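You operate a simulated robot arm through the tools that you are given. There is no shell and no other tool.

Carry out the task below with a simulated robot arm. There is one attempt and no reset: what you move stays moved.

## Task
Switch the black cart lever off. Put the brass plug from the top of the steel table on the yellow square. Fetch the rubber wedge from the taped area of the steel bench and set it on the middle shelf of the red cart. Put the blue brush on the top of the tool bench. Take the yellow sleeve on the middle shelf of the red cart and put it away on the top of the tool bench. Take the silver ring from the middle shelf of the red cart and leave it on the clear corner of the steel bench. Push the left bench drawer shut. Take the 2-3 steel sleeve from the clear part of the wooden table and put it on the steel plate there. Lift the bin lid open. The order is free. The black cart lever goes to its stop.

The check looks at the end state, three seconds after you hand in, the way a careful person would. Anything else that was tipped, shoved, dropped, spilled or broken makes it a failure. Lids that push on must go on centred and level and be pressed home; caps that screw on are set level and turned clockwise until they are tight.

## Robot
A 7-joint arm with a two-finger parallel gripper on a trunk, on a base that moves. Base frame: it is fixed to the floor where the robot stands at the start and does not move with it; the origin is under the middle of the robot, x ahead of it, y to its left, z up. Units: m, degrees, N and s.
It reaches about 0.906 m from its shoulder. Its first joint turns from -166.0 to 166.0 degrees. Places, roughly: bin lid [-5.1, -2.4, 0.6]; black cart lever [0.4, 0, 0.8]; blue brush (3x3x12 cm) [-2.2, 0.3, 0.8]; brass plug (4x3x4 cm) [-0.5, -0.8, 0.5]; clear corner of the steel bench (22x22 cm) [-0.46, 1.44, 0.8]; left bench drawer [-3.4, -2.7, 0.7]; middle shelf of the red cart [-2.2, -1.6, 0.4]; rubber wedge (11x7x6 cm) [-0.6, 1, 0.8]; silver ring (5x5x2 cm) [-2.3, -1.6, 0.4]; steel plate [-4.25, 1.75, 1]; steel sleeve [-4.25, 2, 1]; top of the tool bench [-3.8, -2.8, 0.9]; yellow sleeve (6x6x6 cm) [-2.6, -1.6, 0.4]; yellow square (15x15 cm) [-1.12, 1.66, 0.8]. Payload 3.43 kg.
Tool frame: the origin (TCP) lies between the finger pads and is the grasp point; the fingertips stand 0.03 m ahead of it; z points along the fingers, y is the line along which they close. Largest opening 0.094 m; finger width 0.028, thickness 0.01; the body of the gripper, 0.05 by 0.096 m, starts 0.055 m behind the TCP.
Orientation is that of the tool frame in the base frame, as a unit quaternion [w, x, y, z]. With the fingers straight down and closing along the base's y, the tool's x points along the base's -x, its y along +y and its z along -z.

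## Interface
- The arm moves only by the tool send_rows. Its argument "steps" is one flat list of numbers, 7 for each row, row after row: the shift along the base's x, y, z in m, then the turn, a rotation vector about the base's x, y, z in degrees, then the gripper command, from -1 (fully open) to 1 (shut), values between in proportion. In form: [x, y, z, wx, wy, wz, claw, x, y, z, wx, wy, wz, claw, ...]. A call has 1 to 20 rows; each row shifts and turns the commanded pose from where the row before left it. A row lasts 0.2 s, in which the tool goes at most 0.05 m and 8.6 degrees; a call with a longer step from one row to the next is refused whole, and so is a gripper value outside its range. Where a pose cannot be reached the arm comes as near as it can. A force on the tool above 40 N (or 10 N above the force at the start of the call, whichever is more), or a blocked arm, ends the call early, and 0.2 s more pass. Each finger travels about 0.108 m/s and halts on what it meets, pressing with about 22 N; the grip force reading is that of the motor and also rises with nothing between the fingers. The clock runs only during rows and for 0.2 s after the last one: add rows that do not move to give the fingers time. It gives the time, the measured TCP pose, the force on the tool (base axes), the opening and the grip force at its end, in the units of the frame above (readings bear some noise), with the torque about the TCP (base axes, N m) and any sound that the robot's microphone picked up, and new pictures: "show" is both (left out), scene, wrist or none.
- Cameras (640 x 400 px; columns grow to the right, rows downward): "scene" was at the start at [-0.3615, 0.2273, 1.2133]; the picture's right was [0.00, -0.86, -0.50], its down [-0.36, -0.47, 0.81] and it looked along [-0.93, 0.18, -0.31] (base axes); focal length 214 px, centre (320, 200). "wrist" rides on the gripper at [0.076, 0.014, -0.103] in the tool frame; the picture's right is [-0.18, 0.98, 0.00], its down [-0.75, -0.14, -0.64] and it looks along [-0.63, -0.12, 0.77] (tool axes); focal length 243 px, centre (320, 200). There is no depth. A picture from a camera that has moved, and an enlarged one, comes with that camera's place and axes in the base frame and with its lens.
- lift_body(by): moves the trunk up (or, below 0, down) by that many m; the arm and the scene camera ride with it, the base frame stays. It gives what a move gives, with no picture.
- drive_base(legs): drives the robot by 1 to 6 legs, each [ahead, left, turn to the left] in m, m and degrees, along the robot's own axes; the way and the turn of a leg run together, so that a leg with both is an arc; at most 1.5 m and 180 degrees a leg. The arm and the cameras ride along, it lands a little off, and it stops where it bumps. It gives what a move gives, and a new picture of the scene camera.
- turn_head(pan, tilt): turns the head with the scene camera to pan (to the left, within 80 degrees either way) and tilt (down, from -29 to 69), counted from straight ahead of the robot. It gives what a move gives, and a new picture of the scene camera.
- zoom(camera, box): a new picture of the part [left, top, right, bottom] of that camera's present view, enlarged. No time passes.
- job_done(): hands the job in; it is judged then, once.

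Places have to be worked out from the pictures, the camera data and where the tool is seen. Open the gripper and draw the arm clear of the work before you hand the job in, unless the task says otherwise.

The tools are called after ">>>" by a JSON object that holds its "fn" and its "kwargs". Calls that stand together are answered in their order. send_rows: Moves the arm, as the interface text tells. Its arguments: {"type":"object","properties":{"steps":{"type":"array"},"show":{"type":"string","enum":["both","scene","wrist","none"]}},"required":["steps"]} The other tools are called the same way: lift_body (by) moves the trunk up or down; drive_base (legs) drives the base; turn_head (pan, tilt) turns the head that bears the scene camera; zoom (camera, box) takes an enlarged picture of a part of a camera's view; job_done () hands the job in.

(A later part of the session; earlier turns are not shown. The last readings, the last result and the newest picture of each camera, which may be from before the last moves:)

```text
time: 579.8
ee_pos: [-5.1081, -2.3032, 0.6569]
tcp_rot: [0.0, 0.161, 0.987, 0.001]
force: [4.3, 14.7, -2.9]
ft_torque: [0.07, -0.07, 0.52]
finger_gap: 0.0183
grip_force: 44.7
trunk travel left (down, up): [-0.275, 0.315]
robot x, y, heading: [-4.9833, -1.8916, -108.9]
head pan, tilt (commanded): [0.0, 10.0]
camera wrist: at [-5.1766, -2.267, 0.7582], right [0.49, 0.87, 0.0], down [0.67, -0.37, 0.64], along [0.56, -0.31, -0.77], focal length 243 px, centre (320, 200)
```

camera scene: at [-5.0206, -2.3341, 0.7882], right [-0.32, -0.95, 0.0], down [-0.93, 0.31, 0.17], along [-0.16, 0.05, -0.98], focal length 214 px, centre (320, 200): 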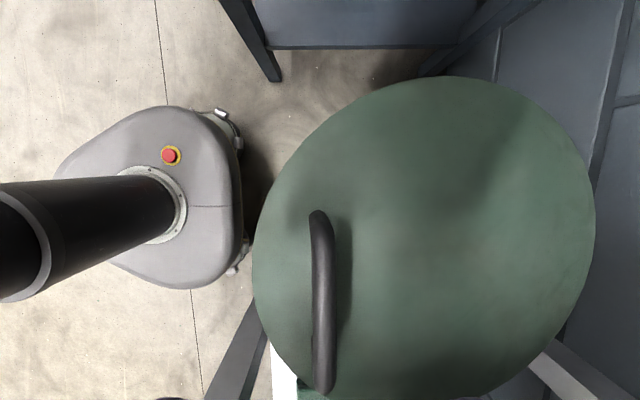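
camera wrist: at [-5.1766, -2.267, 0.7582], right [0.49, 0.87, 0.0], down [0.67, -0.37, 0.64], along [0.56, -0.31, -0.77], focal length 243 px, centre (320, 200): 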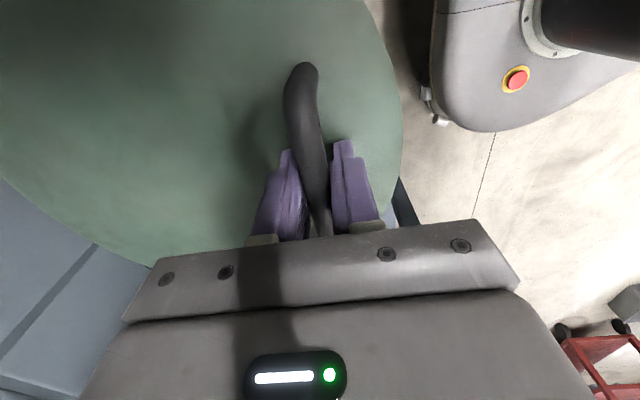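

The bar is gripped. I swing it up along the hinge arc (hinge estimated at n≈−4.07, z≈0.605), first about 20°.

>>> {"fn": "send_rows", "kwargs": {"steps": [-0.0017, -0.005, 0.0216, 0, 0, 0, 1, -0.0023, -0.0067, 0.021, 0, 0, 0, 1, -0.0029, -0.0085, 0.0204, 0, 0, 0, 1, -0.0034, -0.0101, 0.0195, 0, 0, 0, 1], "show": "both"}}

```text
time: 580.8
ee_pos: [-5.1211, -2.3383, 0.7395]
tcp_rot: [0.0, 0.16, 0.987, -0.002]
force: [0.0, -3.5, -8.4]
ft_torque: [-0.04, -0.09, 0.84]
finger_gap: 0.0184
grip_force: 44.9
trunk travel left (down, up): [-0.275, 0.315]
robot x, y, heading: [-4.9838, -1.8939, -108.9]
head pan, tilt (commanded): [0.0, 10.0]
camera scene: at [-5.0314, -2.3677, 0.7779], right [-0.32, -0.95, 0.0], down [-0.93, 0.31, 0.17], along [-0.16, 0.05, -0.99], focal length 214 px, centre (320, 200)
camera wrist: at [-5.188, -2.3013, 0.8408], right [0.49, 0.87, 0.0], down [0.67, -0.37, 0.64], along [0.56, -0.31, -0.77], focal length 243 px, centre (320, 200)
```

scene: 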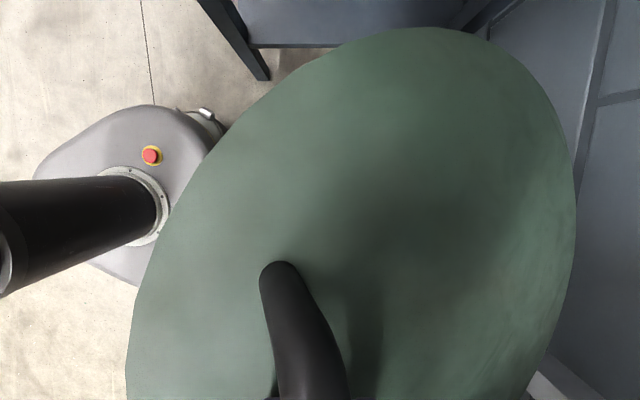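
wrist: 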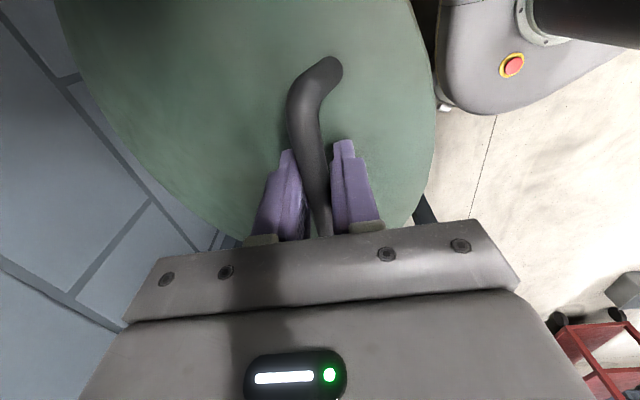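

The lid follows smoothly with low forces. I continue the arc to ~40°.

>>> {"fn": "send_rows", "kwargs": {"steps": [-0.004, -0.0118, 0.0185, 0, 0, 0, 1, -0.0044, -0.0132, 0.0173, 1.9, -0.64, 0, 1, -0.0049, -0.0146, 0.0161, 1.9, -0.64, 0, 1, -0.0054, -0.0159, 0.0146, 1.9, -0.64, 0, 1], "show": "wrist"}}

```text
time: 582.0
ee_pos: [-5.1387, -2.3957, 0.8036]
tcp_rot: [0.01, 0.159, 0.986, 0.052]
force: [-2.6, -13.0, -25.5]
ft_torque: [-0.08, -0.15, 0.94]
finger_gap: 0.0184
grip_force: 44.8
trunk travel left (down, up): [-0.275, 0.315]
robot x, y, heading: [-4.9824, -1.8923, -108.7]
head pan, tilt (commanded): [0.0, 10.0]
stopped in row 4: the force on the tool passed its limit at 41 N (the readings are from after the stop); the commanded pose is now the measured one
camera wrist: at [-5.2101, -2.3681, 0.9064], right [0.48, 0.87, 0.1], down [0.65, -0.43, 0.63], along [0.59, -0.23, -0.77], focal length 243 px, centre (320, 200)
```

wrist: 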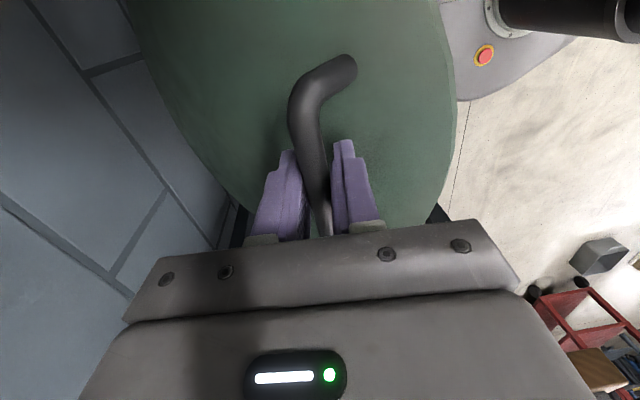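

The arc radius is slightly smaller than assumed; refitting gives the hinge at n≈−4.063, z≈0.594, r≈0.25. I continue along the corrected arc.

>>> {"fn": "send_rows", "kwargs": {"steps": [-0.0072, -0.0213, 0.0049, 0, 0, 0, 1, -0.0062, -0.0183, 0.0091, 0, 0, 0, 1, -0.0065, -0.0191, 0.0083, 0, 0, 0, 1, -0.0067, -0.0197, 0.0066, 0, 0, 0, 1], "show": "wrist"}}

```text
time: 582.5
ee_pos: [-5.146, -2.415, 0.819]
tcp_rot: [0.009, 0.159, 0.986, 0.053]
force: [3.5, 14.5, 26.3]
ft_torque: [0.05, -0.07, 0.93]
finger_gap: 0.0182
grip_force: 45.2
trunk travel left (down, up): [-0.275, 0.315]
robot x, y, heading: [-4.986, -1.8967, -109.0]
head pan, tilt (commanded): [0.0, 10.0]
stopped in row 2: the force on the tool passed its limit at 41 N (the readings are from after the stop); the commanded pose is now the measured one
camera wrist: at [-5.2167, -2.3891, 0.9209], right [0.48, 0.87, 0.11], down [0.65, -0.44, 0.62], along [0.59, -0.23, -0.77], focal length 243 px, centre (320, 200)
```

wrist: 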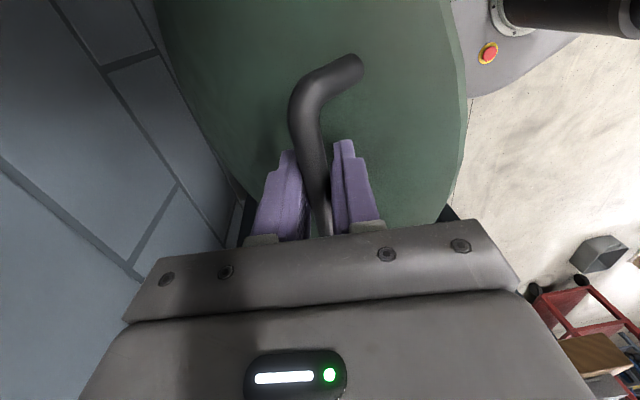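

The hinge seems damped, so fast motion causes force; I correct radially 2 mm outward and then go slower.

>>> {"fn": "send_rows", "kwargs": {"steps": [0.0003, 0.001, 0.0017, 0, 0, 0, 1, 0, 0, 0, 0, 0, 0, 1, 0, 0, 0, 0, 0, 0, 1], "show": "none"}}

```text
time: 583.3
ee_pos: [-5.1457, -2.4143, 0.8188]
tcp_rot: [0.009, 0.159, 0.986, 0.052]
force: [2.7, 13.8, 14.6]
ft_torque: [0.18, 0.44, 1.02]
finger_gap: 0.0184
grip_force: 44.9
trunk travel left (down, up): [-0.275, 0.315]
robot x, y, heading: [-4.9858, -1.8893, -108.9]
head pan, tilt (commanded): [0.0, 10.0]
```

>>> {"fn": "send_rows", "kwargs": {"steps": [0.0004, 0.0012, 0.001, 0, 0, 0, 1, 0, 0, 0, 0, 0, 0, 1], "show": "none"}}

```text
time: 583.9
ee_pos: [-5.1455, -2.416, 0.8191]
tcp_rot: [0.01, 0.161, 0.986, 0.053]
force: [-0.2, 6.7, 4.4]
ft_torque: [-0.01, 0.01, 0.99]
finger_gap: 0.0183
grip_force: 45.3
trunk travel left (down, up): [-0.275, 0.315]
robot x, y, heading: [-4.9903, -1.8909, -109.2]
head pan, tilt (commanded): [0.0, 10.0]
```

Forces are now small. I advance slowly along the estimated tangent (1 cm per row), checking radial force.

>>> {"fn": "send_rows", "kwargs": {"steps": [-0.0027, -0.0079, 0.0057, 0, 0, 0, 1, -0.0027, -0.0079, 0.0055, 0, 0, 0, 1, -0.0027, -0.0081, 0.0052, 0, 0, 0, 1, 0, 0, 0, 0, 0, 0, 1], "show": "none"}}

```text
time: 584.9
ee_pos: [-5.1536, -2.4397, 0.8327]
tcp_rot: [0.01, 0.16, 0.986, 0.056]
force: [-0.6, -3.2, -19.2]
ft_torque: [-0.03, -0.51, 0.96]
finger_gap: 0.0184
grip_force: 44.9
trunk travel left (down, up): [-0.275, 0.315]
robot x, y, heading: [-4.984, -1.891, -109.0]
head pan, tilt (commanded): [0.0, 10.0]
```

The tool is fighting the arc by a millimetre or two. I loosen the grip so the bar is caged (gap ≈ 30 mm) and simply push it back with the front finger, letting it slide in height.

>>> {"fn": "send_rows", "kwargs": {"steps": [0, 0, 0, 0, 0, 0, 0.36, 0, 0, 0, 0, 0, 0, 0.36, -0.0032, -0.0095, 0, 0, 0, 0, 0.36, -0.0032, -0.0095, 0, 0, 0, 0, 0.36, -0.0032, -0.0095, 0, 0, 0, 0, 0.36], "show": "wrist"}}

```text
time: 586.1
ee_pos: [-5.1635, -2.4675, 0.8357]
tcp_rot: [0.01, 0.159, 0.986, 0.053]
force: [3.6, 9.7, 14.9]
ft_torque: [0.21, -0.1, 0.12]
finger_gap: 0.0372
grip_force: 5.7
trunk travel left (down, up): [-0.275, 0.315]
robot x, y, heading: [-4.9866, -1.8928, -108.6]
head pan, tilt (commanded): [0.0, 10.0]
camera wrist: at [-5.2339, -2.4406, 0.9381], right [0.48, 0.87, 0.11], down [0.65, -0.44, 0.62], along [0.59, -0.23, -0.77], focal length 243 px, centre (320, 200)
```

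wrist: 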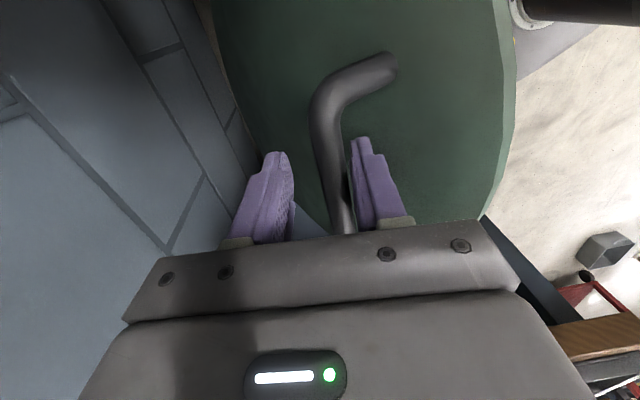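

The bar rests on the front finger and the lid is past ~55°. I keep pushing back while rising slightly.

>>> {"fn": "send_rows", "kwargs": {"steps": [-0.0032, -0.0095, 0.005, 0, 0, 0, 0.36, -0.0032, -0.0095, 0.005, 0, 0, 0, 0.36, -0.0032, -0.0095, 0.004, 0, 0, 0, 0.36, -0.0032, -0.0095, 0.003, 0, 0, 0, 0.36], "show": "both"}}

```text
time: 587.1
ee_pos: [-5.1761, -2.506, 0.8521]
tcp_rot: [0.009, 0.16, 0.986, 0.054]
force: [1.3, 4.6, -1.0]
ft_torque: [-0.04, 0.01, 0.05]
finger_gap: 0.0323
grip_force: 1.5
trunk travel left (down, up): [-0.275, 0.315]
robot x, y, heading: [-4.9865, -1.8918, -108.8]
head pan, tilt (commanded): [0.0, 10.0]
camera scene: at [-5.0883, -2.5395, 0.8894], right [-0.31, -0.94, -0.11], down [-0.94, 0.29, 0.17], along [-0.13, 0.16, -0.98], focal length 214 px, centre (320, 200)
camera wrist: at [-5.2472, -2.4803, 0.9535], right [0.48, 0.87, 0.11], down [0.65, -0.44, 0.62], along [0.59, -0.23, -0.77], focal length 243 px, centre (320, 200)
```

scene: 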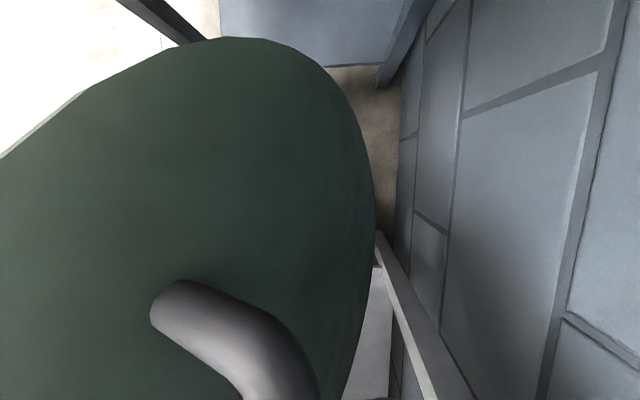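
wrist: 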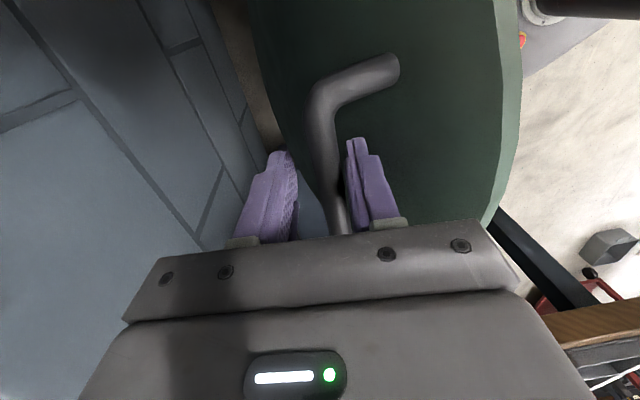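

The lid is at about 65°. I keep pushing back.

>>> {"fn": "send_rows", "kwargs": {"steps": [-0.0032, -0.0095, 0.002, 0, 0, 0, 0.36, -0.0032, -0.0095, 0.002, 0, 0, 0, 0.36, -0.0032, -0.0095, 0.001, 0, 0, 0, 0.36, -0.0032, -0.0095, 0, 0, 0, 0, 0.36], "show": "wrist"}}

```text
time: 588.1
ee_pos: [-5.1882, -2.5366, 0.858]
tcp_rot: [0.01, 0.16, 0.986, 0.055]
force: [0.7, 2.6, -0.3]
ft_torque: [-0.02, -0.05, 0.0]
finger_gap: 0.0317
grip_force: 1.1
out of reach, approached as far as the arm can: row 4
trunk travel left (down, up): [-0.275, 0.315]
robot x, y, heading: [-4.9811, -1.8925, -108.8]
head pan, tilt (commanded): [0.0, 10.0]
camera wrist: at [-5.259, -2.5111, 0.9609], right [0.48, 0.87, 0.11], down [0.65, -0.44, 0.62], along [0.59, -0.23, -0.77], focal length 243 px, centre (320, 200)
```

wrist: 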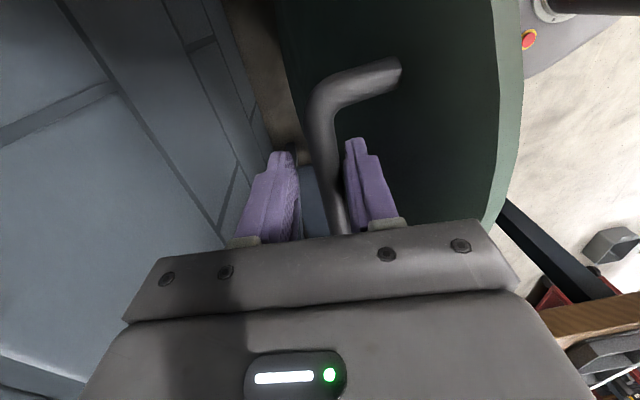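

Reach limit, with little force. I use the base: drive ahead 4 cm to carry the lid further back.

>>> {"fn": "drive_base", "kwargs": {"legs": [[0.04, 0, 0]]}}

>>> {"fn": "send_rows", "kwargs": {"steps": [0, 0, 0, 0, 0, 0, 0.36], "show": "both"}}

```text
time: 589.0
ee_pos: [-5.2001, -2.5753, 0.857]
tcp_rot: [0.009, 0.16, 0.986, 0.054]
force: [0.2, -0.5, 0.5]
ft_torque: [0.0, -0.01, 0.02]
finger_gap: 0.0302
grip_force: 0.1
trunk travel left (down, up): [-0.275, 0.315]
robot x, y, heading: [-4.9983, -1.9314, -108.5]
head pan, tilt (commanded): [0.0, 10.0]
camera scene: at [-5.1136, -2.6093, 0.8959], right [-0.31, -0.94, -0.11], down [-0.94, 0.29, 0.17], along [-0.13, 0.16, -0.98], focal length 214 px, centre (320, 200)
```

scene: 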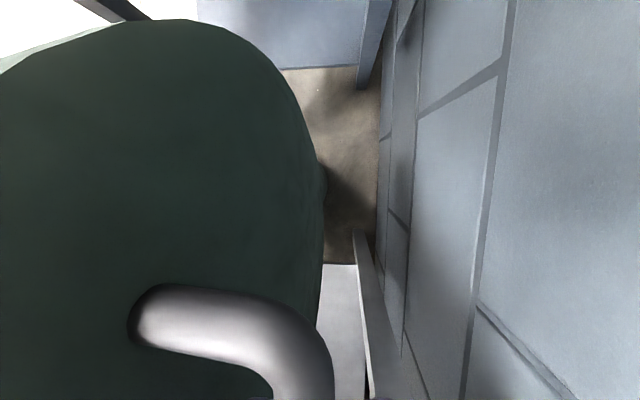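

```text
time: 589.4
ee_pos: [-5.2011, -2.5752, 0.8578]
tcp_rot: [0.01, 0.16, 0.986, 0.054]
force: [1.3, -0.6, -0.7]
ft_torque: [0.0, -0.01, -0.02]
finger_gap: 0.0301
grip_force: 0.0
trunk travel left (down, up): [-0.275, 0.315]
robot x, y, heading: [-4.9971, -1.9294, -108.6]
head pan, tilt (commanded): [0.0, 10.0]
camera scene: at [-5.1133, -2.6087, 0.8963], right [-0.31, -0.94, -0.11], down [-0.94, 0.29, 0.17], along [-0.13, 0.16, -0.98], focal length 214 px, centre (320, 200)
camera wrist: at [-5.2723, -2.5495, 0.9605], right [0.48, 0.87, 0.11], down [0.65, -0.44, 0.62], along [0.59, -0.23, -0.77], focal length 243 px, centre (320, 200)
```

scene: 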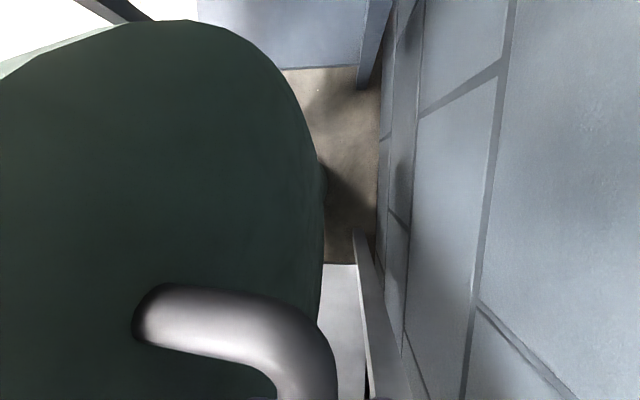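
wrist: 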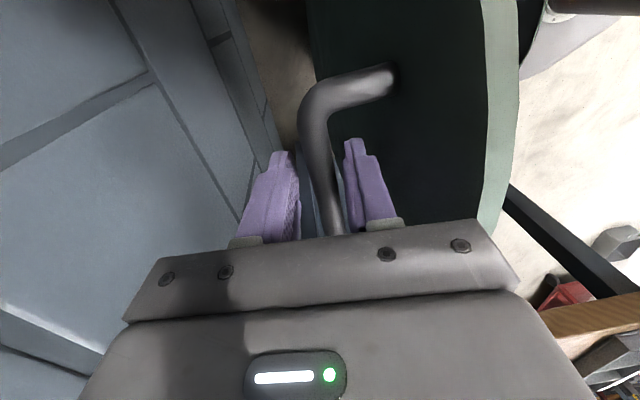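

The lid is near vertical (~84°) with no load. I push another 4 cm.

>>> {"fn": "drive_base", "kwargs": {"legs": [[0.04, 0, 0]]}}

>>> {"fn": "send_rows", "kwargs": {"steps": [0, 0, 0, 0, 0, 0, 0.36], "show": "wrist"}}

```text
time: 590.3
ee_pos: [-5.2142, -2.6133, 0.8578]
tcp_rot: [0.01, 0.161, 0.985, 0.054]
force: [0.0, 0.4, -0.3]
ft_torque: [0.0, 0.0, -0.01]
finger_gap: 0.0301
grip_force: 0.0
trunk travel left (down, up): [-0.275, 0.315]
robot x, y, heading: [-5.0147, -1.9686, -109.1]
head pan, tilt (commanded): [0.0, 10.0]
camera scene: at [-5.1268, -2.6477, 0.896], right [-0.31, -0.94, -0.11], down [-0.94, 0.29, 0.17], along [-0.13, 0.16, -0.98], focal length 214 px, centre (320, 200)
```

scene: 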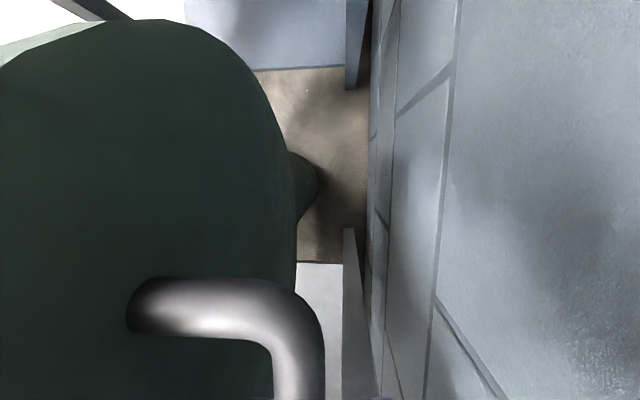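

```text
time: 590.7
ee_pos: [-5.2137, -2.6129, 0.859]
tcp_rot: [0.009, 0.16, 0.986, 0.054]
force: [0.1, 0.8, -0.3]
ft_torque: [0.0, 0.01, 0.01]
finger_gap: 0.03
grip_force: 0.1
trunk travel left (down, up): [-0.275, 0.315]
robot x, y, heading: [-5.0121, -1.9691, -109.0]
head pan, tilt (commanded): [0.0, 10.0]
camera wrist: at [-5.2855, -2.5878, 0.9606], right [0.48, 0.87, 0.11], down [0.65, -0.44, 0.62], along [0.59, -0.23, -0.77], focal length 243 px, centre (320, 200)
```

wrist: 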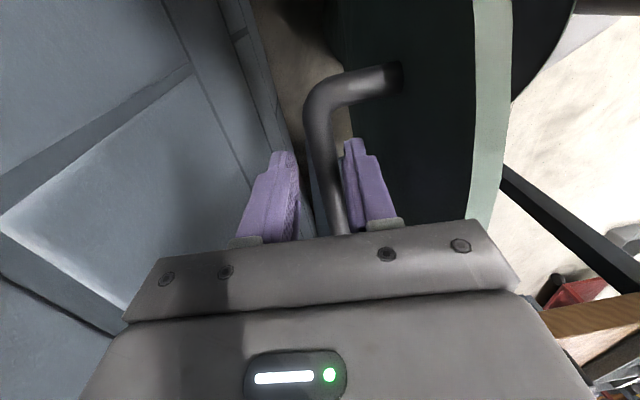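

Almost vertical. I push 2.5 cm more to bring it past vertical.

>>> {"fn": "drive_base", "kwargs": {"legs": [[0.025, 0, 0]]}}

>>> {"fn": "send_rows", "kwargs": {"steps": [0, 0, 0, 0, 0, 0, 0.36, 0, 0, 0, 0, 0, 0, 0.36], "show": "wrist"}}

```text
time: 591.6
ee_pos: [-5.2191, -2.632, 0.8577]
tcp_rot: [0.01, 0.162, 0.985, 0.055]
force: [0.0, -0.3, 0.1]
ft_torque: [-0.03, -0.03, -0.01]
finger_gap: 0.03
grip_force: 0.0
trunk travel left (down, up): [-0.275, 0.315]
robot x, y, heading: [-5.0157, -1.9869, -109.0]
head pan, tilt (commanded): [0.0, 10.0]
stopped in leg 1: the robot was blocked; the commanded pose is now the measured one
camera scene: at [-5.1316, -2.6653, 0.896], right [-0.32, -0.94, -0.11], down [-0.94, 0.3, 0.17], along [-0.13, 0.16, -0.98], focal length 214 px, centre (320, 200)
```

scene: 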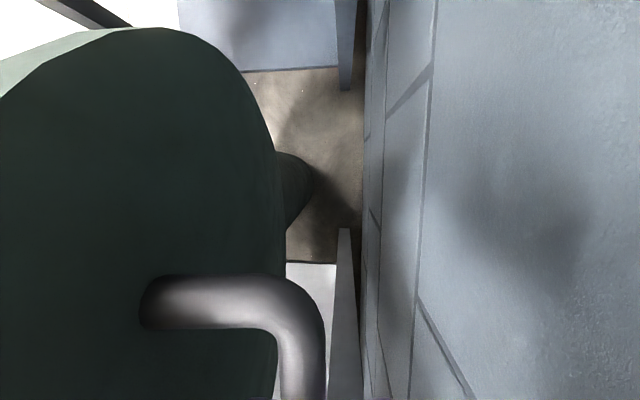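

```text
time: 592.2
ee_pos: [-5.2182, -2.6312, 0.8576]
tcp_rot: [0.01, 0.162, 0.985, 0.054]
force: [0.1, -0.3, 0.1]
ft_torque: [0.01, -0.01, -0.01]
finger_gap: 0.03
grip_force: 0.0
trunk travel left (down, up): [-0.275, 0.315]
robot x, y, heading: [-5.013, -1.9849, -109.0]
head pan, tilt (commanded): [0.0, 10.0]
camera wrist: at [-5.2899, -2.6054, 0.9604], right [0.49, 0.87, 0.11], down [0.65, -0.44, 0.62], along [0.59, -0.23, -0.77], focal length 243 px, centre (320, 200)
```

wrist: 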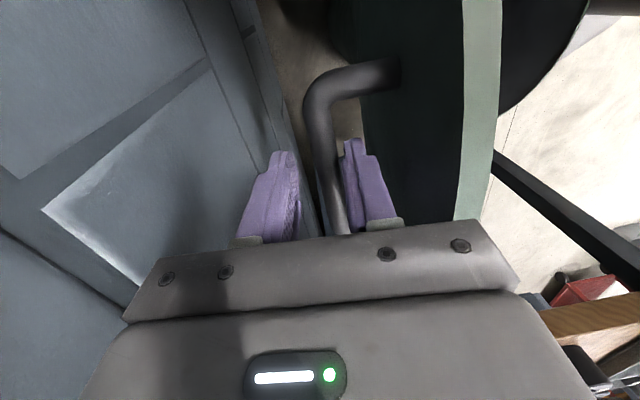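

The base is stopped (its corner touches near the table leg), and the lid looks about vertical or slightly past. I open fully and rise to see whether it stays.

>>> {"fn": "send_rows", "kwargs": {"steps": [0, 0, 0, 0, 0, 0, -0.3, 0, 0, 0, 0, 0, 0, -0.3, 0, 0, 0.03, 0, 0, 0, -0.3, 0, 0, 0.03, 0, 0, 0, -0.3, 0, 0, 0.03, 0, 0, 0, -0.3, 0, 0, 0.03, 0, 0, 0, -0.3], "show": "both"}}

```text
time: 593.6
ee_pos: [-5.2201, -2.631, 0.9778]
tcp_rot: [0.01, 0.163, 0.985, 0.054]
force: [-0.7, 1.1, 0.4]
ft_torque: [0.04, -0.02, -0.01]
finger_gap: 0.0613
grip_force: 0.2
trunk travel left (down, up): [-0.275, 0.315]
robot x, y, heading: [-5.0164, -1.99, -108.8]
head pan, tilt (commanded): [0.0, 10.0]
camera scene: at [-5.132, -2.6649, 1.0162], right [-0.32, -0.94, -0.11], down [-0.94, 0.3, 0.17], along [-0.13, 0.16, -0.98], focal length 214 px, centre (320, 200)
camera wrist: at [-5.2906, -2.6049, 1.0803], right [0.49, 0.87, 0.11], down [0.65, -0.44, 0.62], along [0.59, -0.23, -0.77], focal length 243 px, centre (320, 200)
```

scene: 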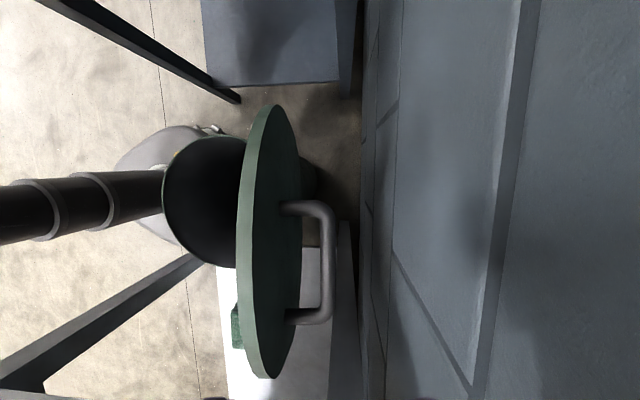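
wrist: 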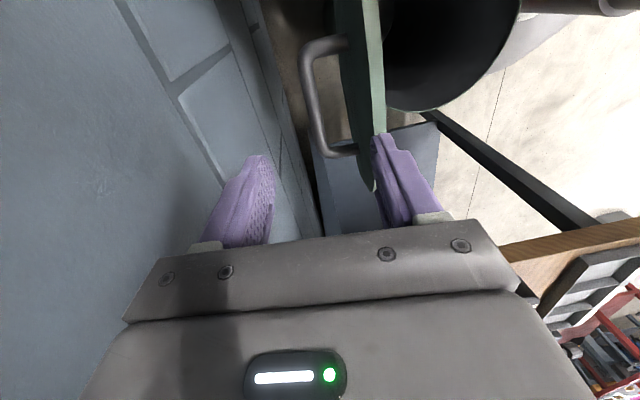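

The lid stands upright, slightly past vertical, with the bin open. I rise further, back the robot away and verify that it stays.

>>> {"fn": "send_rows", "kwargs": {"steps": [0, 0, 0.045, 0, 0, 0, -0.3, 0.01, 0.03, 0.035, 0, 0, 0, -0.3, 0.012, 0.036, 0.02, 0, 0, 0, -0.3, 0.012, 0.036, 0.01, 0, 0, 0, -0.3, 0.012, 0.036, 0, 0, 0, 0, -0.3, 0.012, 0.036, 0, 0, 0, 0, -0.3], "show": "none"}}

>>> {"fn": "drive_base", "kwargs": {"legs": [[-0.35, 0, 0]]}}

```text
time: 595.0
ee_pos: [-5.161, -2.4569, 1.0899]
tcp_rot: [0.01, 0.163, 0.985, 0.053]
force: [-0.7, 0.3, 0.1]
ft_torque: [-0.02, 0.01, -0.02]
finger_gap: 0.0614
grip_force: 0.0
trunk travel left (down, up): [-0.275, 0.315]
robot x, y, heading: [-5.0122, -1.9864, -109.1]
head pan, tilt (commanded): [0.0, 10.0]
```

```text
time: 597.3
ee_pos: [-5.0467, -2.1278, 1.0895]
tcp_rot: [0.01, 0.161, 0.986, 0.053]
force: [0.4, 0.3, -0.3]
ft_torque: [-0.04, 0.01, 0.0]
finger_gap: 0.0609
grip_force: 0.0
trunk travel left (down, up): [-0.275, 0.315]
robot x, y, heading: [-4.9011, -1.6562, -109.0]
head pan, tilt (commanded): [0.0, 10.0]
camera scene: at [-4.9586, -2.1608, 1.1265], right [-0.32, -0.94, -0.11], down [-0.94, 0.3, 0.17], along [-0.13, 0.16, -0.98], focal length 214 px, centre (320, 200)
```

scene: 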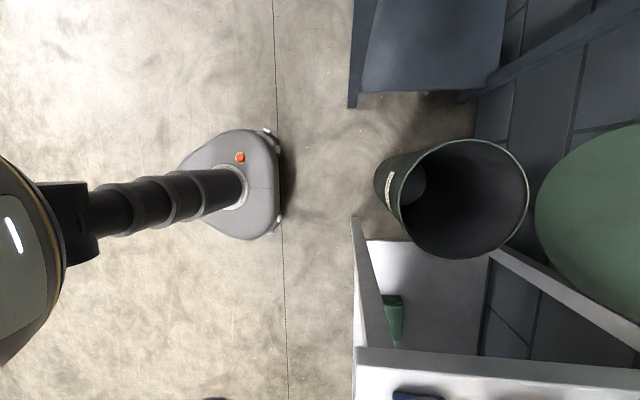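

The lid stays open and the bin stands where it was. Last is the steel sleeve on the wooden table. I restore the tool's yaw and pitch it forward for viewing.

>>> {"fn": "send_rows", "kwargs": {"steps": [0, 0, 0, 0, 0, -8.2, -1, 0, 0, 0, 0, 0, -8.2, -1, 0, 0, 0, 0, 0, -8.2, -1, 0, 0, 0, 0, 0, -8.2, -1, 0, 0, 0, 0, 0, -8.2, -1, 0, 0, 0, 0, 0, -8.2, -1, 0, 0, 0, 0, 0, -8.2, -1, 0, 0, 0, 0, 0, -8.2, -1, 0, 0, 0, 0, 0, -8.2, -1, 0, 0, 0, 0, 0, -8.2, -1, 0, 0, 0, 0, 0, -8, -1, 0, 0, 0.01, -7.8, 2.6, 0, -1, 0, 0, 0.01, -7.8, 2.6, 0, -1, 0, 0, 0.01, -7.8, 2.6, 0, -1, 0, 0, 0.01, -7.8, 2.6, 0, -1, 0, 0, 0.01, -7.8, 2.6, 0, -1, 0, 0, 0.01, -7.8, 2.6, 0, -1], "show": "none"}}

>>> {"fn": "drive_base", "kwargs": {"legs": [[-0.1, 0, 0], [0, 0, -160]]}}

```text
time: 600.9
ee_pos: [-5.0464, -2.128, 1.1478]
tcp_rot: [0.285, 0.723, 0.548, -0.311]
force: [-0.2, -1.1, -0.1]
ft_torque: [0.0, -0.04, -0.02]
finger_gap: 0.0939
grip_force: 0.0
trunk travel left (down, up): [-0.275, 0.315]
robot x, y, heading: [-4.8969, -1.6549, -108.9]
head pan, tilt (commanded): [0.0, 10.0]
```

```text
time: 608.6
ee_pos: [-4.891, -1.069, 1.149]
tcp_rot: [-0.256, 0.665, -0.617, -0.333]
force: [-0.3, -0.2, -0.2]
ft_torque: [0.04, -0.03, 0.01]
finger_gap: 0.0941
grip_force: 0.0
trunk travel left (down, up): [-0.275, 0.315]
robot x, y, heading: [-4.8682, -1.563, 91.1]
head pan, tilt (commanded): [0.0, 10.0]
camera scene: at [-4.8877, -1.0351, 1.2445], right [0.99, 0.11, -0.07], down [0.04, -0.77, -0.64], along [-0.12, 0.63, -0.77], focal length 214 px, centre (320, 200)
```

scene: 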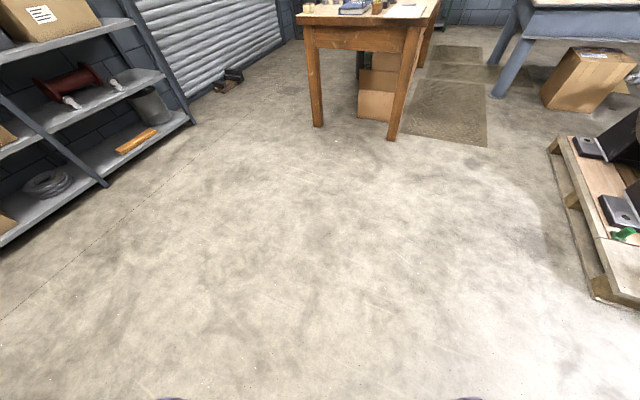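

I'm facing north; the wooden table is ahead with its short side toward me. The sleeve lies near its east edge, so I'll approach along the mat on the east side. I drive to about [-4.3, -0.3] first.

>>> {"fn": "drive_base", "kwargs": {"legs": [[0.6, -0.25, 0], [0.6, -0.33, 0]]}}

>>> {"fn": "turn_head", "kwargs": {"pan": 0, "tilt": -15}}

```text
time: 615.6
ee_pos: [-4.3365, 0.137, 1.1481]
tcp_rot: [-0.255, 0.667, -0.614, -0.336]
force: [0.3, -0.2, 0.0]
ft_torque: [0.04, 0.01, -0.04]
finger_gap: 0.0939
grip_force: 0.0
trunk travel left (down, up): [-0.275, 0.315]
robot x, y, heading: [-4.3092, -0.3515, 91.6]
head pan, tilt (commanded): [0.0, 10.0]
camera scene: at [-4.3342, 0.1704, 1.2443], right [0.99, 0.12, -0.07], down [0.04, -0.77, -0.64], along [-0.13, 0.63, -0.77], focal length 214 px, centre (320, 200)
```

scene: 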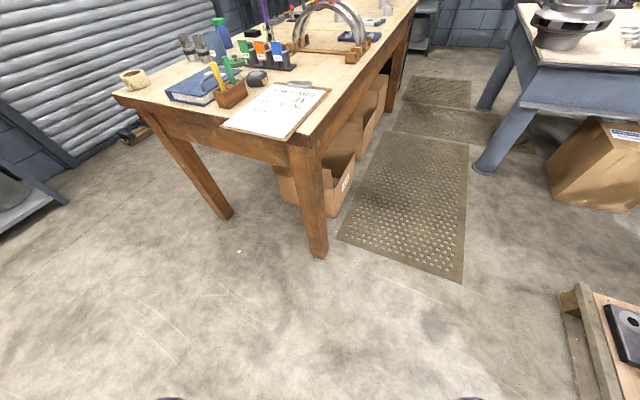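

```text
time: 616.5
ee_pos: [-4.3365, 0.1362, 1.1472]
tcp_rot: [-0.255, 0.667, -0.615, -0.334]
force: [-0.4, -0.3, 0.4]
ft_torque: [-0.03, -0.03, -0.03]
finger_gap: 0.0942
grip_force: 0.1
trunk travel left (down, up): [-0.275, 0.315]
robot x, y, heading: [-4.3068, -0.3597, 91.5]
head pan, tilt (commanded): [0.0, -15.0]
camera scene: at [-4.3335, 0.1856, 1.2817], right [0.99, 0.12, -0.07], down [-0.01, -0.43, -0.9], along [-0.13, 0.89, -0.43], focal length 214 px, centre (320, 200)
```

scene: 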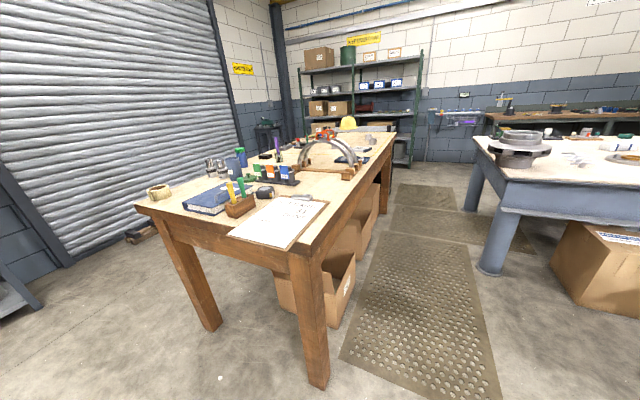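

A clear view of the wooden table and the aisle mats. I zoom in on the table's far part for the sleeve and steel plate.

>>> {"fn": "zoom", "kwargs": {"camera": "scene", "box": [240, 110, 420, 220]}}

```text
3.56 times, centred on (330, 165) of scene
camera zoom: at [-4.3335, 0.1856, 1.2817], right [0.99, 0.12, -0.07], down [-0.01, -0.43, -0.9], along [-0.13, 0.89, -0.43], focal length 763 px, centre (284, 324)
```

zoom: 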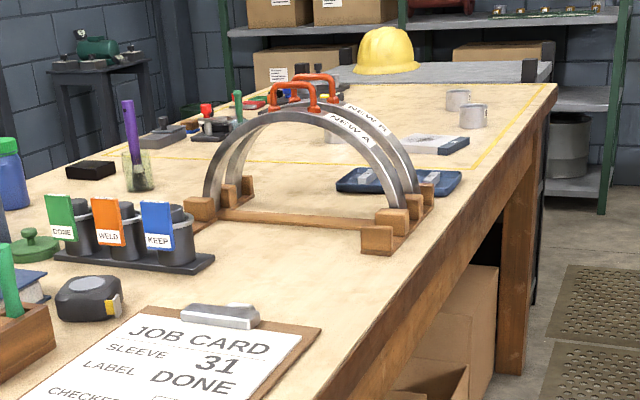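

The taped far end holds a steel plate with a label and a couple of steel sleeves near the east edge. I turn to 71° (parallel with the table) and drive up the aisle in stages.

>>> {"fn": "drive_base", "kwargs": {"legs": [[0, 0, -20.5], [0.74, -0.12, 0]]}}

>>> {"fn": "drive_base", "kwargs": {"legs": [[0.66, 0.03, 0]]}}

```text
time: 621.6
ee_pos: [-3.8059, 0.7763, 1.1479]
tcp_rot: [0.31, -0.547, 0.724, 0.284]
force: [-0.2, -0.3, 0.9]
ft_torque: [0.0, 0.0, -0.02]
finger_gap: 0.0942
grip_force: 0.1
trunk travel left (down, up): [-0.275, 0.315]
robot x, y, heading: [-3.9532, 0.31, 70.9]
head pan, tilt (commanded): [0.0, -15.0]
camera scene: at [-3.7855, 0.8222, 1.2816], right [0.97, -0.24, -0.07], down [-0.17, -0.4, -0.9], along [0.19, 0.88, -0.43], focal length 214 px, centre (320, 200)
```

scene: 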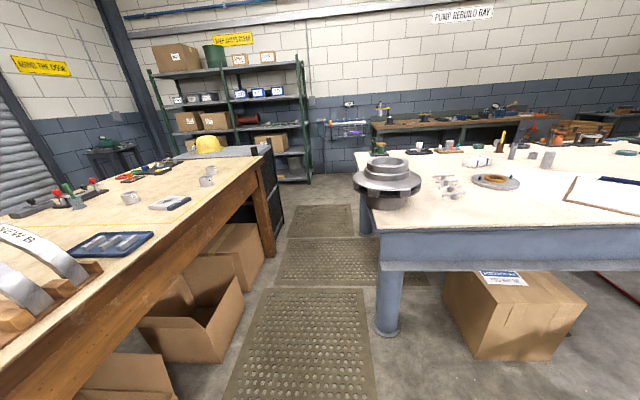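

```text
time: 625.3
ee_pos: [-3.616, 1.4142, 1.1499]
tcp_rot: [0.31, -0.547, 0.724, 0.283]
force: [0.1, 0.4, 0.3]
ft_torque: [-0.01, -0.01, 0.0]
finger_gap: 0.094
grip_force: 0.2
trunk travel left (down, up): [-0.275, 0.315]
robot x, y, heading: [-3.7619, 0.9423, 70.8]
head pan, tilt (commanded): [0.0, -15.0]
camera scene: at [-3.5943, 1.4586, 1.283], right [0.97, -0.24, -0.07], down [-0.17, -0.4, -0.9], along [0.19, 0.88, -0.43], focal length 214 px, centre (320, 200)
```

scene: 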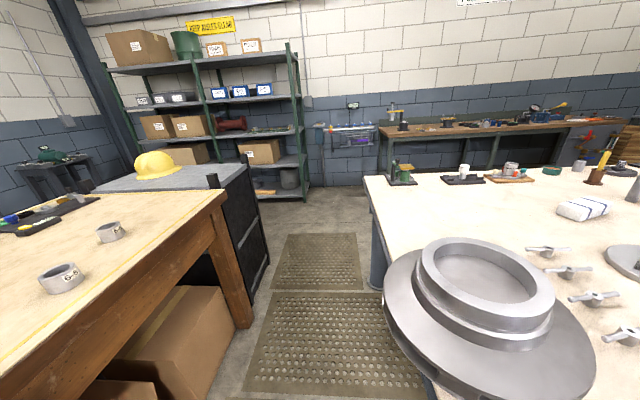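

I turn the head left to see the sleeves' labels and the steel plate.

>>> {"fn": "turn_head", "kwargs": {"pan": 60, "tilt": 5}}

>>> {"fn": "zoom", "kwargs": {"camera": "scene", "box": [160, 100, 480, 300]}}

```text
time: 626.6
ee_pos: [-3.631, 1.4102, 1.1517]
tcp_rot: [0.317, -0.549, 0.721, 0.28]
force: [-0.5, -0.9, -0.1]
ft_torque: [-0.01, -0.02, 0.01]
finger_gap: 0.0939
grip_force: 0.1
trunk travel left (down, up): [-0.275, 0.315]
robot x, y, heading: [-3.7686, 0.9444, 71.0]
head pan, tilt (commanded): [60.0, 5.0]
camera scene: at [-3.7002, 1.4284, 1.2888], right [0.61, 0.53, -0.58], down [-0.13, -0.66, -0.74], along [-0.78, 0.53, -0.34], focal length 214 px, centre (320, 200)
```

scene: 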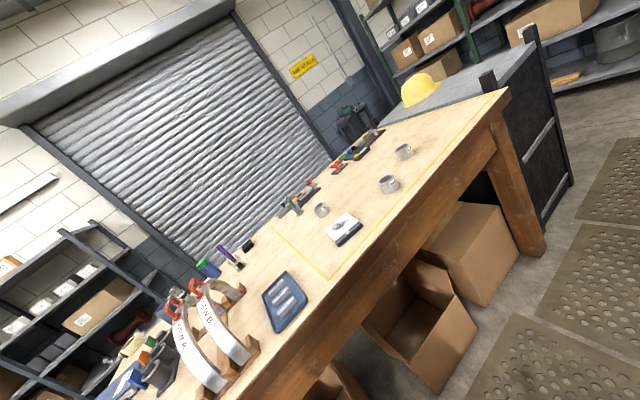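

```text
2.00 times, centred on (320, 200) of scene
camera zoom: at [-3.7002, 1.4284, 1.2888], right [0.61, 0.53, -0.58], down [-0.13, -0.66, -0.74], along [-0.78, 0.53, -0.34], focal length 429 px, centre (320, 200)
```

zoom: 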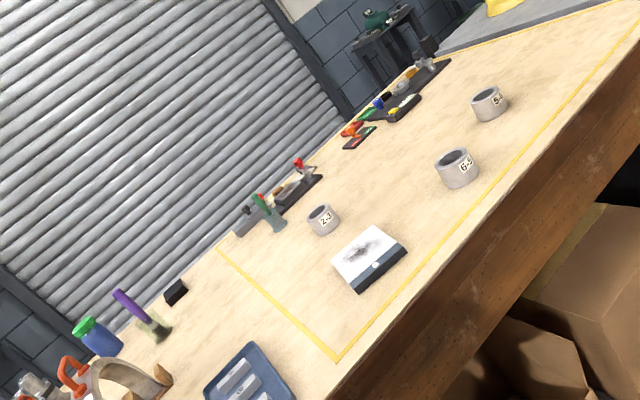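

The target sleeve labelled "2-3" stands at about [-4.43, 1.90]; the steel plate is at about [-4.22, 1.78]. I drive further up the aisle and then turn to face the table.

>>> {"fn": "drive_base", "kwargs": {"legs": [[0.4, 0.12, 0]]}}

>>> {"fn": "drive_base", "kwargs": {"legs": [[0.26, 0.11, 0]]}}

```text
time: 629.2
ee_pos: [-3.6165, 1.8315, 1.1508]
tcp_rot: [0.316, -0.549, 0.721, 0.28]
force: [-0.3, 1.3, 0.3]
ft_torque: [-0.04, -0.03, 0.0]
finger_gap: 0.0939
grip_force: 0.1
trunk travel left (down, up): [-0.275, 0.315]
robot x, y, heading: [-3.7472, 1.3635, 71.0]
head pan, tilt (commanded): [60.0, 5.0]
camera scene: at [-3.6863, 1.8503, 1.2887], right [0.61, 0.53, -0.58], down [-0.13, -0.66, -0.74], along [-0.78, 0.53, -0.34], focal length 214 px, centre (320, 200)
```

scene: 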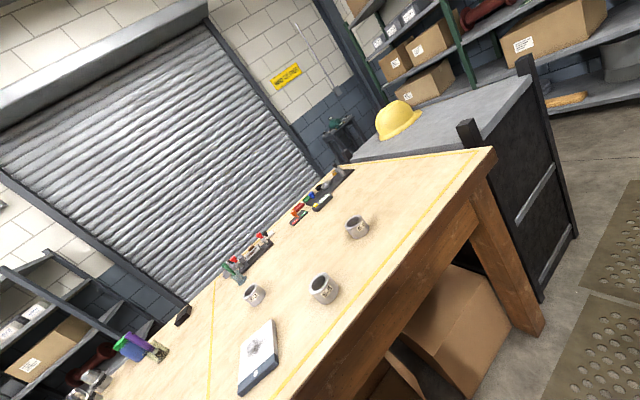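

```text
time: 631.2
ee_pos: [-3.6374, 2.1147, 1.1469]
tcp_rot: [0.317, -0.55, 0.72, 0.28]
force: [-0.6, 0.0, 0.4]
ft_torque: [-0.02, -0.01, -0.02]
finger_gap: 0.094
grip_force: 0.2
trunk travel left (down, up): [-0.275, 0.315]
robot x, y, heading: [-3.7664, 1.6472, 71.1]
head pan, tilt (commanded): [60.0, 5.0]
camera scene: at [-3.7068, 2.1339, 1.2851], right [0.61, 0.53, -0.58], down [-0.13, -0.66, -0.74], along [-0.78, 0.53, -0.34], focal length 214 px, centre (320, 200)
```

scene: 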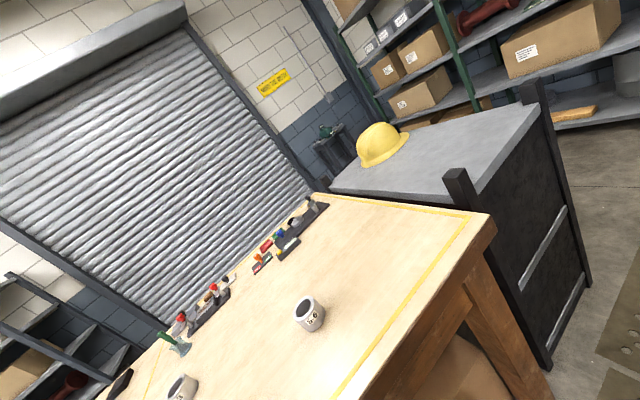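

I turn left to face the table.

>>> {"fn": "drive_base", "kwargs": {"legs": [[0, 0, 90]]}}

>>> {"fn": "turn_head", "kwargs": {"pan": 0, "tilt": 20}}

```text
time: 635.4
ee_pos: [-4.2349, 1.7787, 1.1443]
tcp_rot: [-0.026, 0.898, -0.122, -0.422]
force: [-1.1, 0.2, 0.7]
ft_torque: [0.01, 0.0, 0.0]
finger_gap: 0.0939
grip_force: 0.0
trunk travel left (down, up): [-0.275, 0.315]
robot x, y, heading: [-3.7678, 1.6481, 160.9]
head pan, tilt (commanded): [60.0, 5.0]
camera scene: at [-4.2538, 1.7105, 1.2818], right [-0.53, 0.61, -0.58], down [0.66, -0.13, -0.74], along [-0.53, -0.78, -0.34], focal length 214 px, centre (320, 200)
```

scene: 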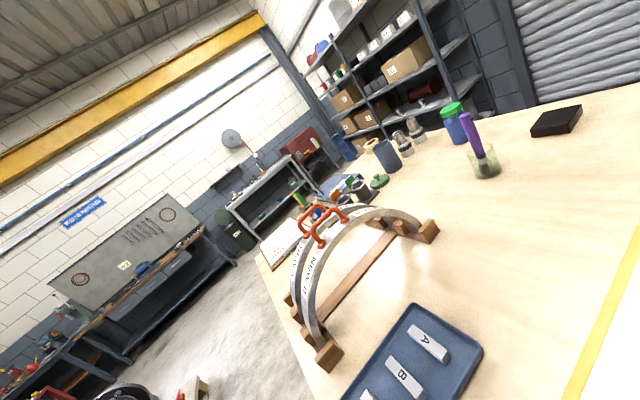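

```text
time: 636.7
ee_pos: [-4.2341, 1.7793, 1.141]
tcp_rot: [-0.026, 0.898, -0.122, -0.421]
force: [-0.5, -0.7, -0.5]
ft_torque: [0.0, 0.0, -0.02]
finger_gap: 0.0942
grip_force: 0.1
trunk travel left (down, up): [-0.275, 0.315]
robot x, y, heading: [-3.7671, 1.6478, 161.0]
head pan, tilt (commanded): [0.0, 20.0]
camera scene: at [-4.2553, 1.7898, 1.2248], right [0.24, 0.97, -0.06], down [0.83, -0.24, -0.5], along [-0.5, 0.07, -0.86], focal length 214 px, centre (320, 200)
```

scene: 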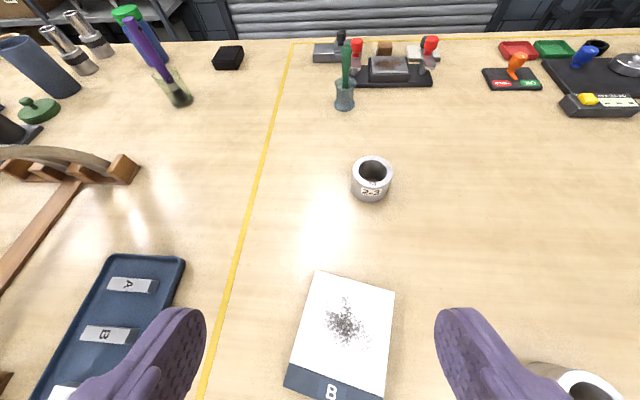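

I see sleeve "2-3" and the plate (with a dark mark on it). I zoom in on both.

>>> {"fn": "zoom", "kwargs": {"camera": "scene", "box": [270, 140, 430, 400]}}

```text
1.54 times, centred on (350, 270) of scene
camera zoom: at [-4.2553, 1.7898, 1.2248], right [0.24, 0.97, -0.06], down [0.83, -0.24, -0.5], along [-0.5, 0.07, -0.86], focal length 330 px, centre (274, 92)
```

zoom: 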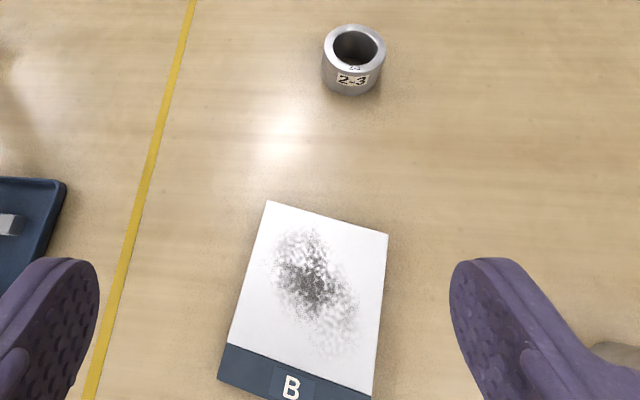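

The plate lies at about [-4.247, 1.79], the "2-3" sleeve at about [-4.423, 1.90] (Ø≈6 cm). I bring the tool straight down above the sleeve.

>>> {"fn": "send_rows", "kwargs": {"steps": [-0.0315, 0.0202, -0.015, -1.63, -8.17, 0, -1, -0.0315, 0.0202, -0.015, -1.63, -8.17, 0, -1, -0.0315, 0.0202, -0.015, -1.63, -8.17, 0, -1, -0.0315, 0.0202, -0.015, -1.63, -8.17, 0, -1, -0.0315, 0.0202, -0.015, -1.63, -8.17, 0, -1, -0.0315, 0.0202, -0.015, -1.63, -8.17, 0, -1, 0, 0, 0, 0, 0, 0, -1], "show": "both"}}

```text
time: 638.3
ee_pos: [-4.4249, 1.8991, 1.0496]
tcp_rot: [0.001, 0.991, -0.134, 0.001]
force: [-0.7, 0.4, 0.5]
ft_torque: [-0.03, -0.01, 0.03]
finger_gap: 0.094
grip_force: 0.0
trunk travel left (down, up): [-0.275, 0.315]
robot x, y, heading: [-3.7671, 1.6475, 161.1]
head pan, tilt (commanded): [0.0, 20.0]
camera scene: at [-4.5003, 1.9221, 1.087], right [0.27, 0.96, 0.0], down [0.91, -0.25, 0.34], along [0.33, -0.09, -0.94], focal length 214 px, centre (320, 200)
camera wrist: at [-4.3554, 1.8661, 1.1506], right [-0.44, -0.9, 0.0], down [-0.69, 0.34, 0.64], along [-0.58, 0.28, -0.77], focal length 243 px, centre (320, 200)
```

scene: 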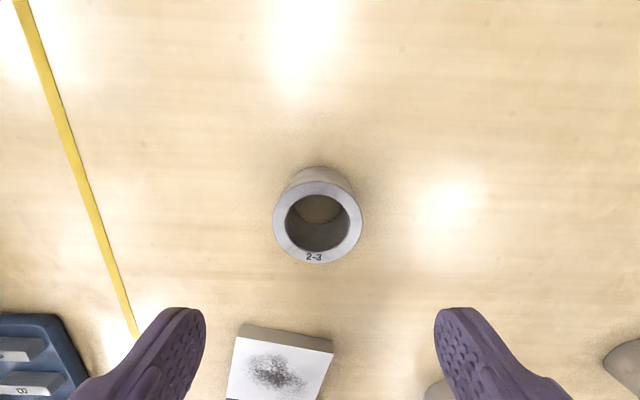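
wrist: 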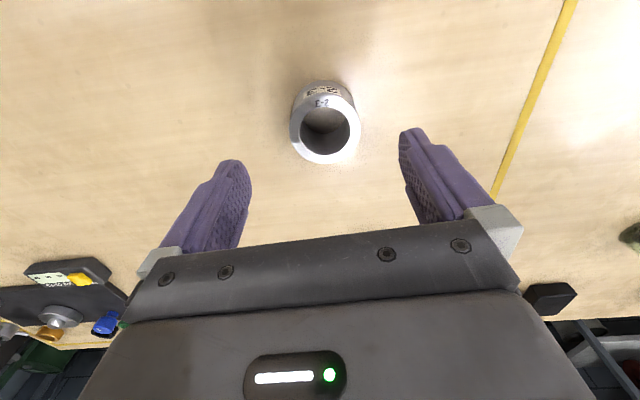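

The sleeve's top (engraved 2-3) is centred at [-4.438, 1.902, 0.953]. I adjust by 1.3 cm and descend around it.

>>> {"fn": "send_rows", "kwargs": {"steps": [-0.013, 0.003, -0.03, 0, 0, 0, -1, 0, 0, -0.04, 0, 0, 0, -1, 0, 0, -0.025, 0, 0, 0, -1, 0, 0, -0.008, 0, 0, 0, -1, 0, 0, 0, 0, 0, 0, -1], "show": "both"}}

```text
time: 639.5
ee_pos: [-4.4359, 1.904, 0.9473]
tcp_rot: [0.0, 0.991, -0.135, 0.001]
force: [-1.0, 0.1, 0.4]
ft_torque: [0.01, -0.01, -0.01]
finger_gap: 0.094
grip_force: 0.0
trunk travel left (down, up): [-0.275, 0.315]
robot x, y, heading: [-3.7685, 1.6476, 161.0]
head pan, tilt (commanded): [0.0, 20.0]
camera scene: at [-4.5116, 1.9247, 0.9855], right [0.27, 0.96, 0.0], down [0.91, -0.25, 0.34], along [0.33, -0.09, -0.94], focal length 214 px, centre (320, 200)
camera wrist: at [-4.3666, 1.8687, 1.0489], right [-0.44, -0.9, 0.0], down [-0.69, 0.34, 0.64], along [-0.58, 0.28, -0.77], focal length 243 px, centre (320, 200)
```

scene: 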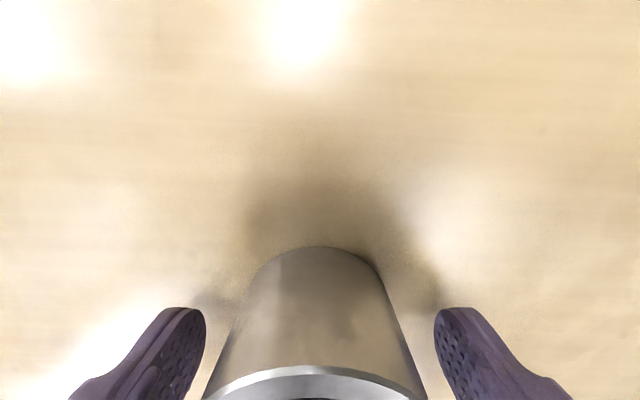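
wrist: 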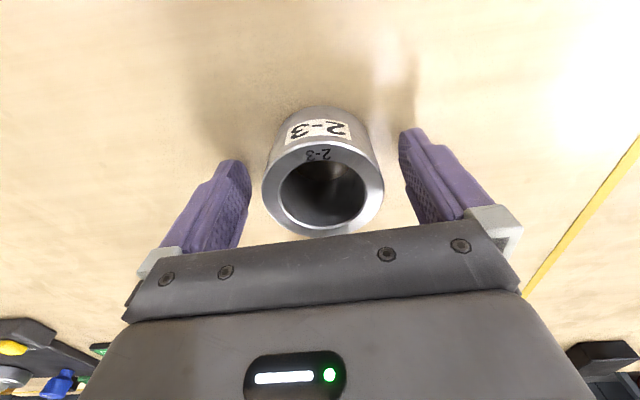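

The sleeve is between the fingers, tips just above the table. I close and check.

>>> {"fn": "send_rows", "kwargs": {"steps": [0, 0, 0, 0, 0, 0, 0, 0, 0, 0, 0, 0, 0, 1, 0, 0, 0, 0, 0, 0, 1, 0, 0, 0, 0, 0, 0, 1, 0, 0, 0.005, 0, 0, 0, 1, 0, 0, 0.01, 0, 0, 0, 1, 0, 0, 0.015, 0, 0, 0, 1], "show": "wrist"}}

```text
time: 641.1
ee_pos: [-4.4366, 1.9033, 0.977]
tcp_rot: [0.001, 0.991, -0.135, 0.001]
force: [0.4, -0.1, -5.4]
ft_torque: [0.0, 0.01, 0.03]
finger_gap: 0.0625
grip_force: 22.3
trunk travel left (down, up): [-0.275, 0.315]
robot x, y, heading: [-3.7712, 1.6442, 160.9]
head pan, tilt (commanded): [0.0, 20.0]
camera wrist: at [-4.3666, 1.869, 1.0784], right [-0.44, -0.9, 0.0], down [-0.69, 0.34, 0.64], along [-0.58, 0.28, -0.77], focal length 243 px, centre (320, 200)
```

wrist: 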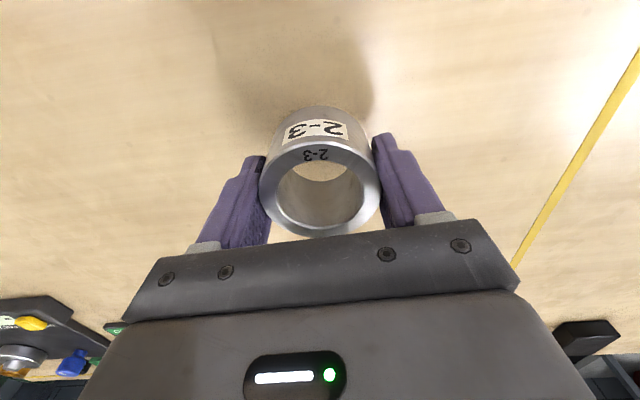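

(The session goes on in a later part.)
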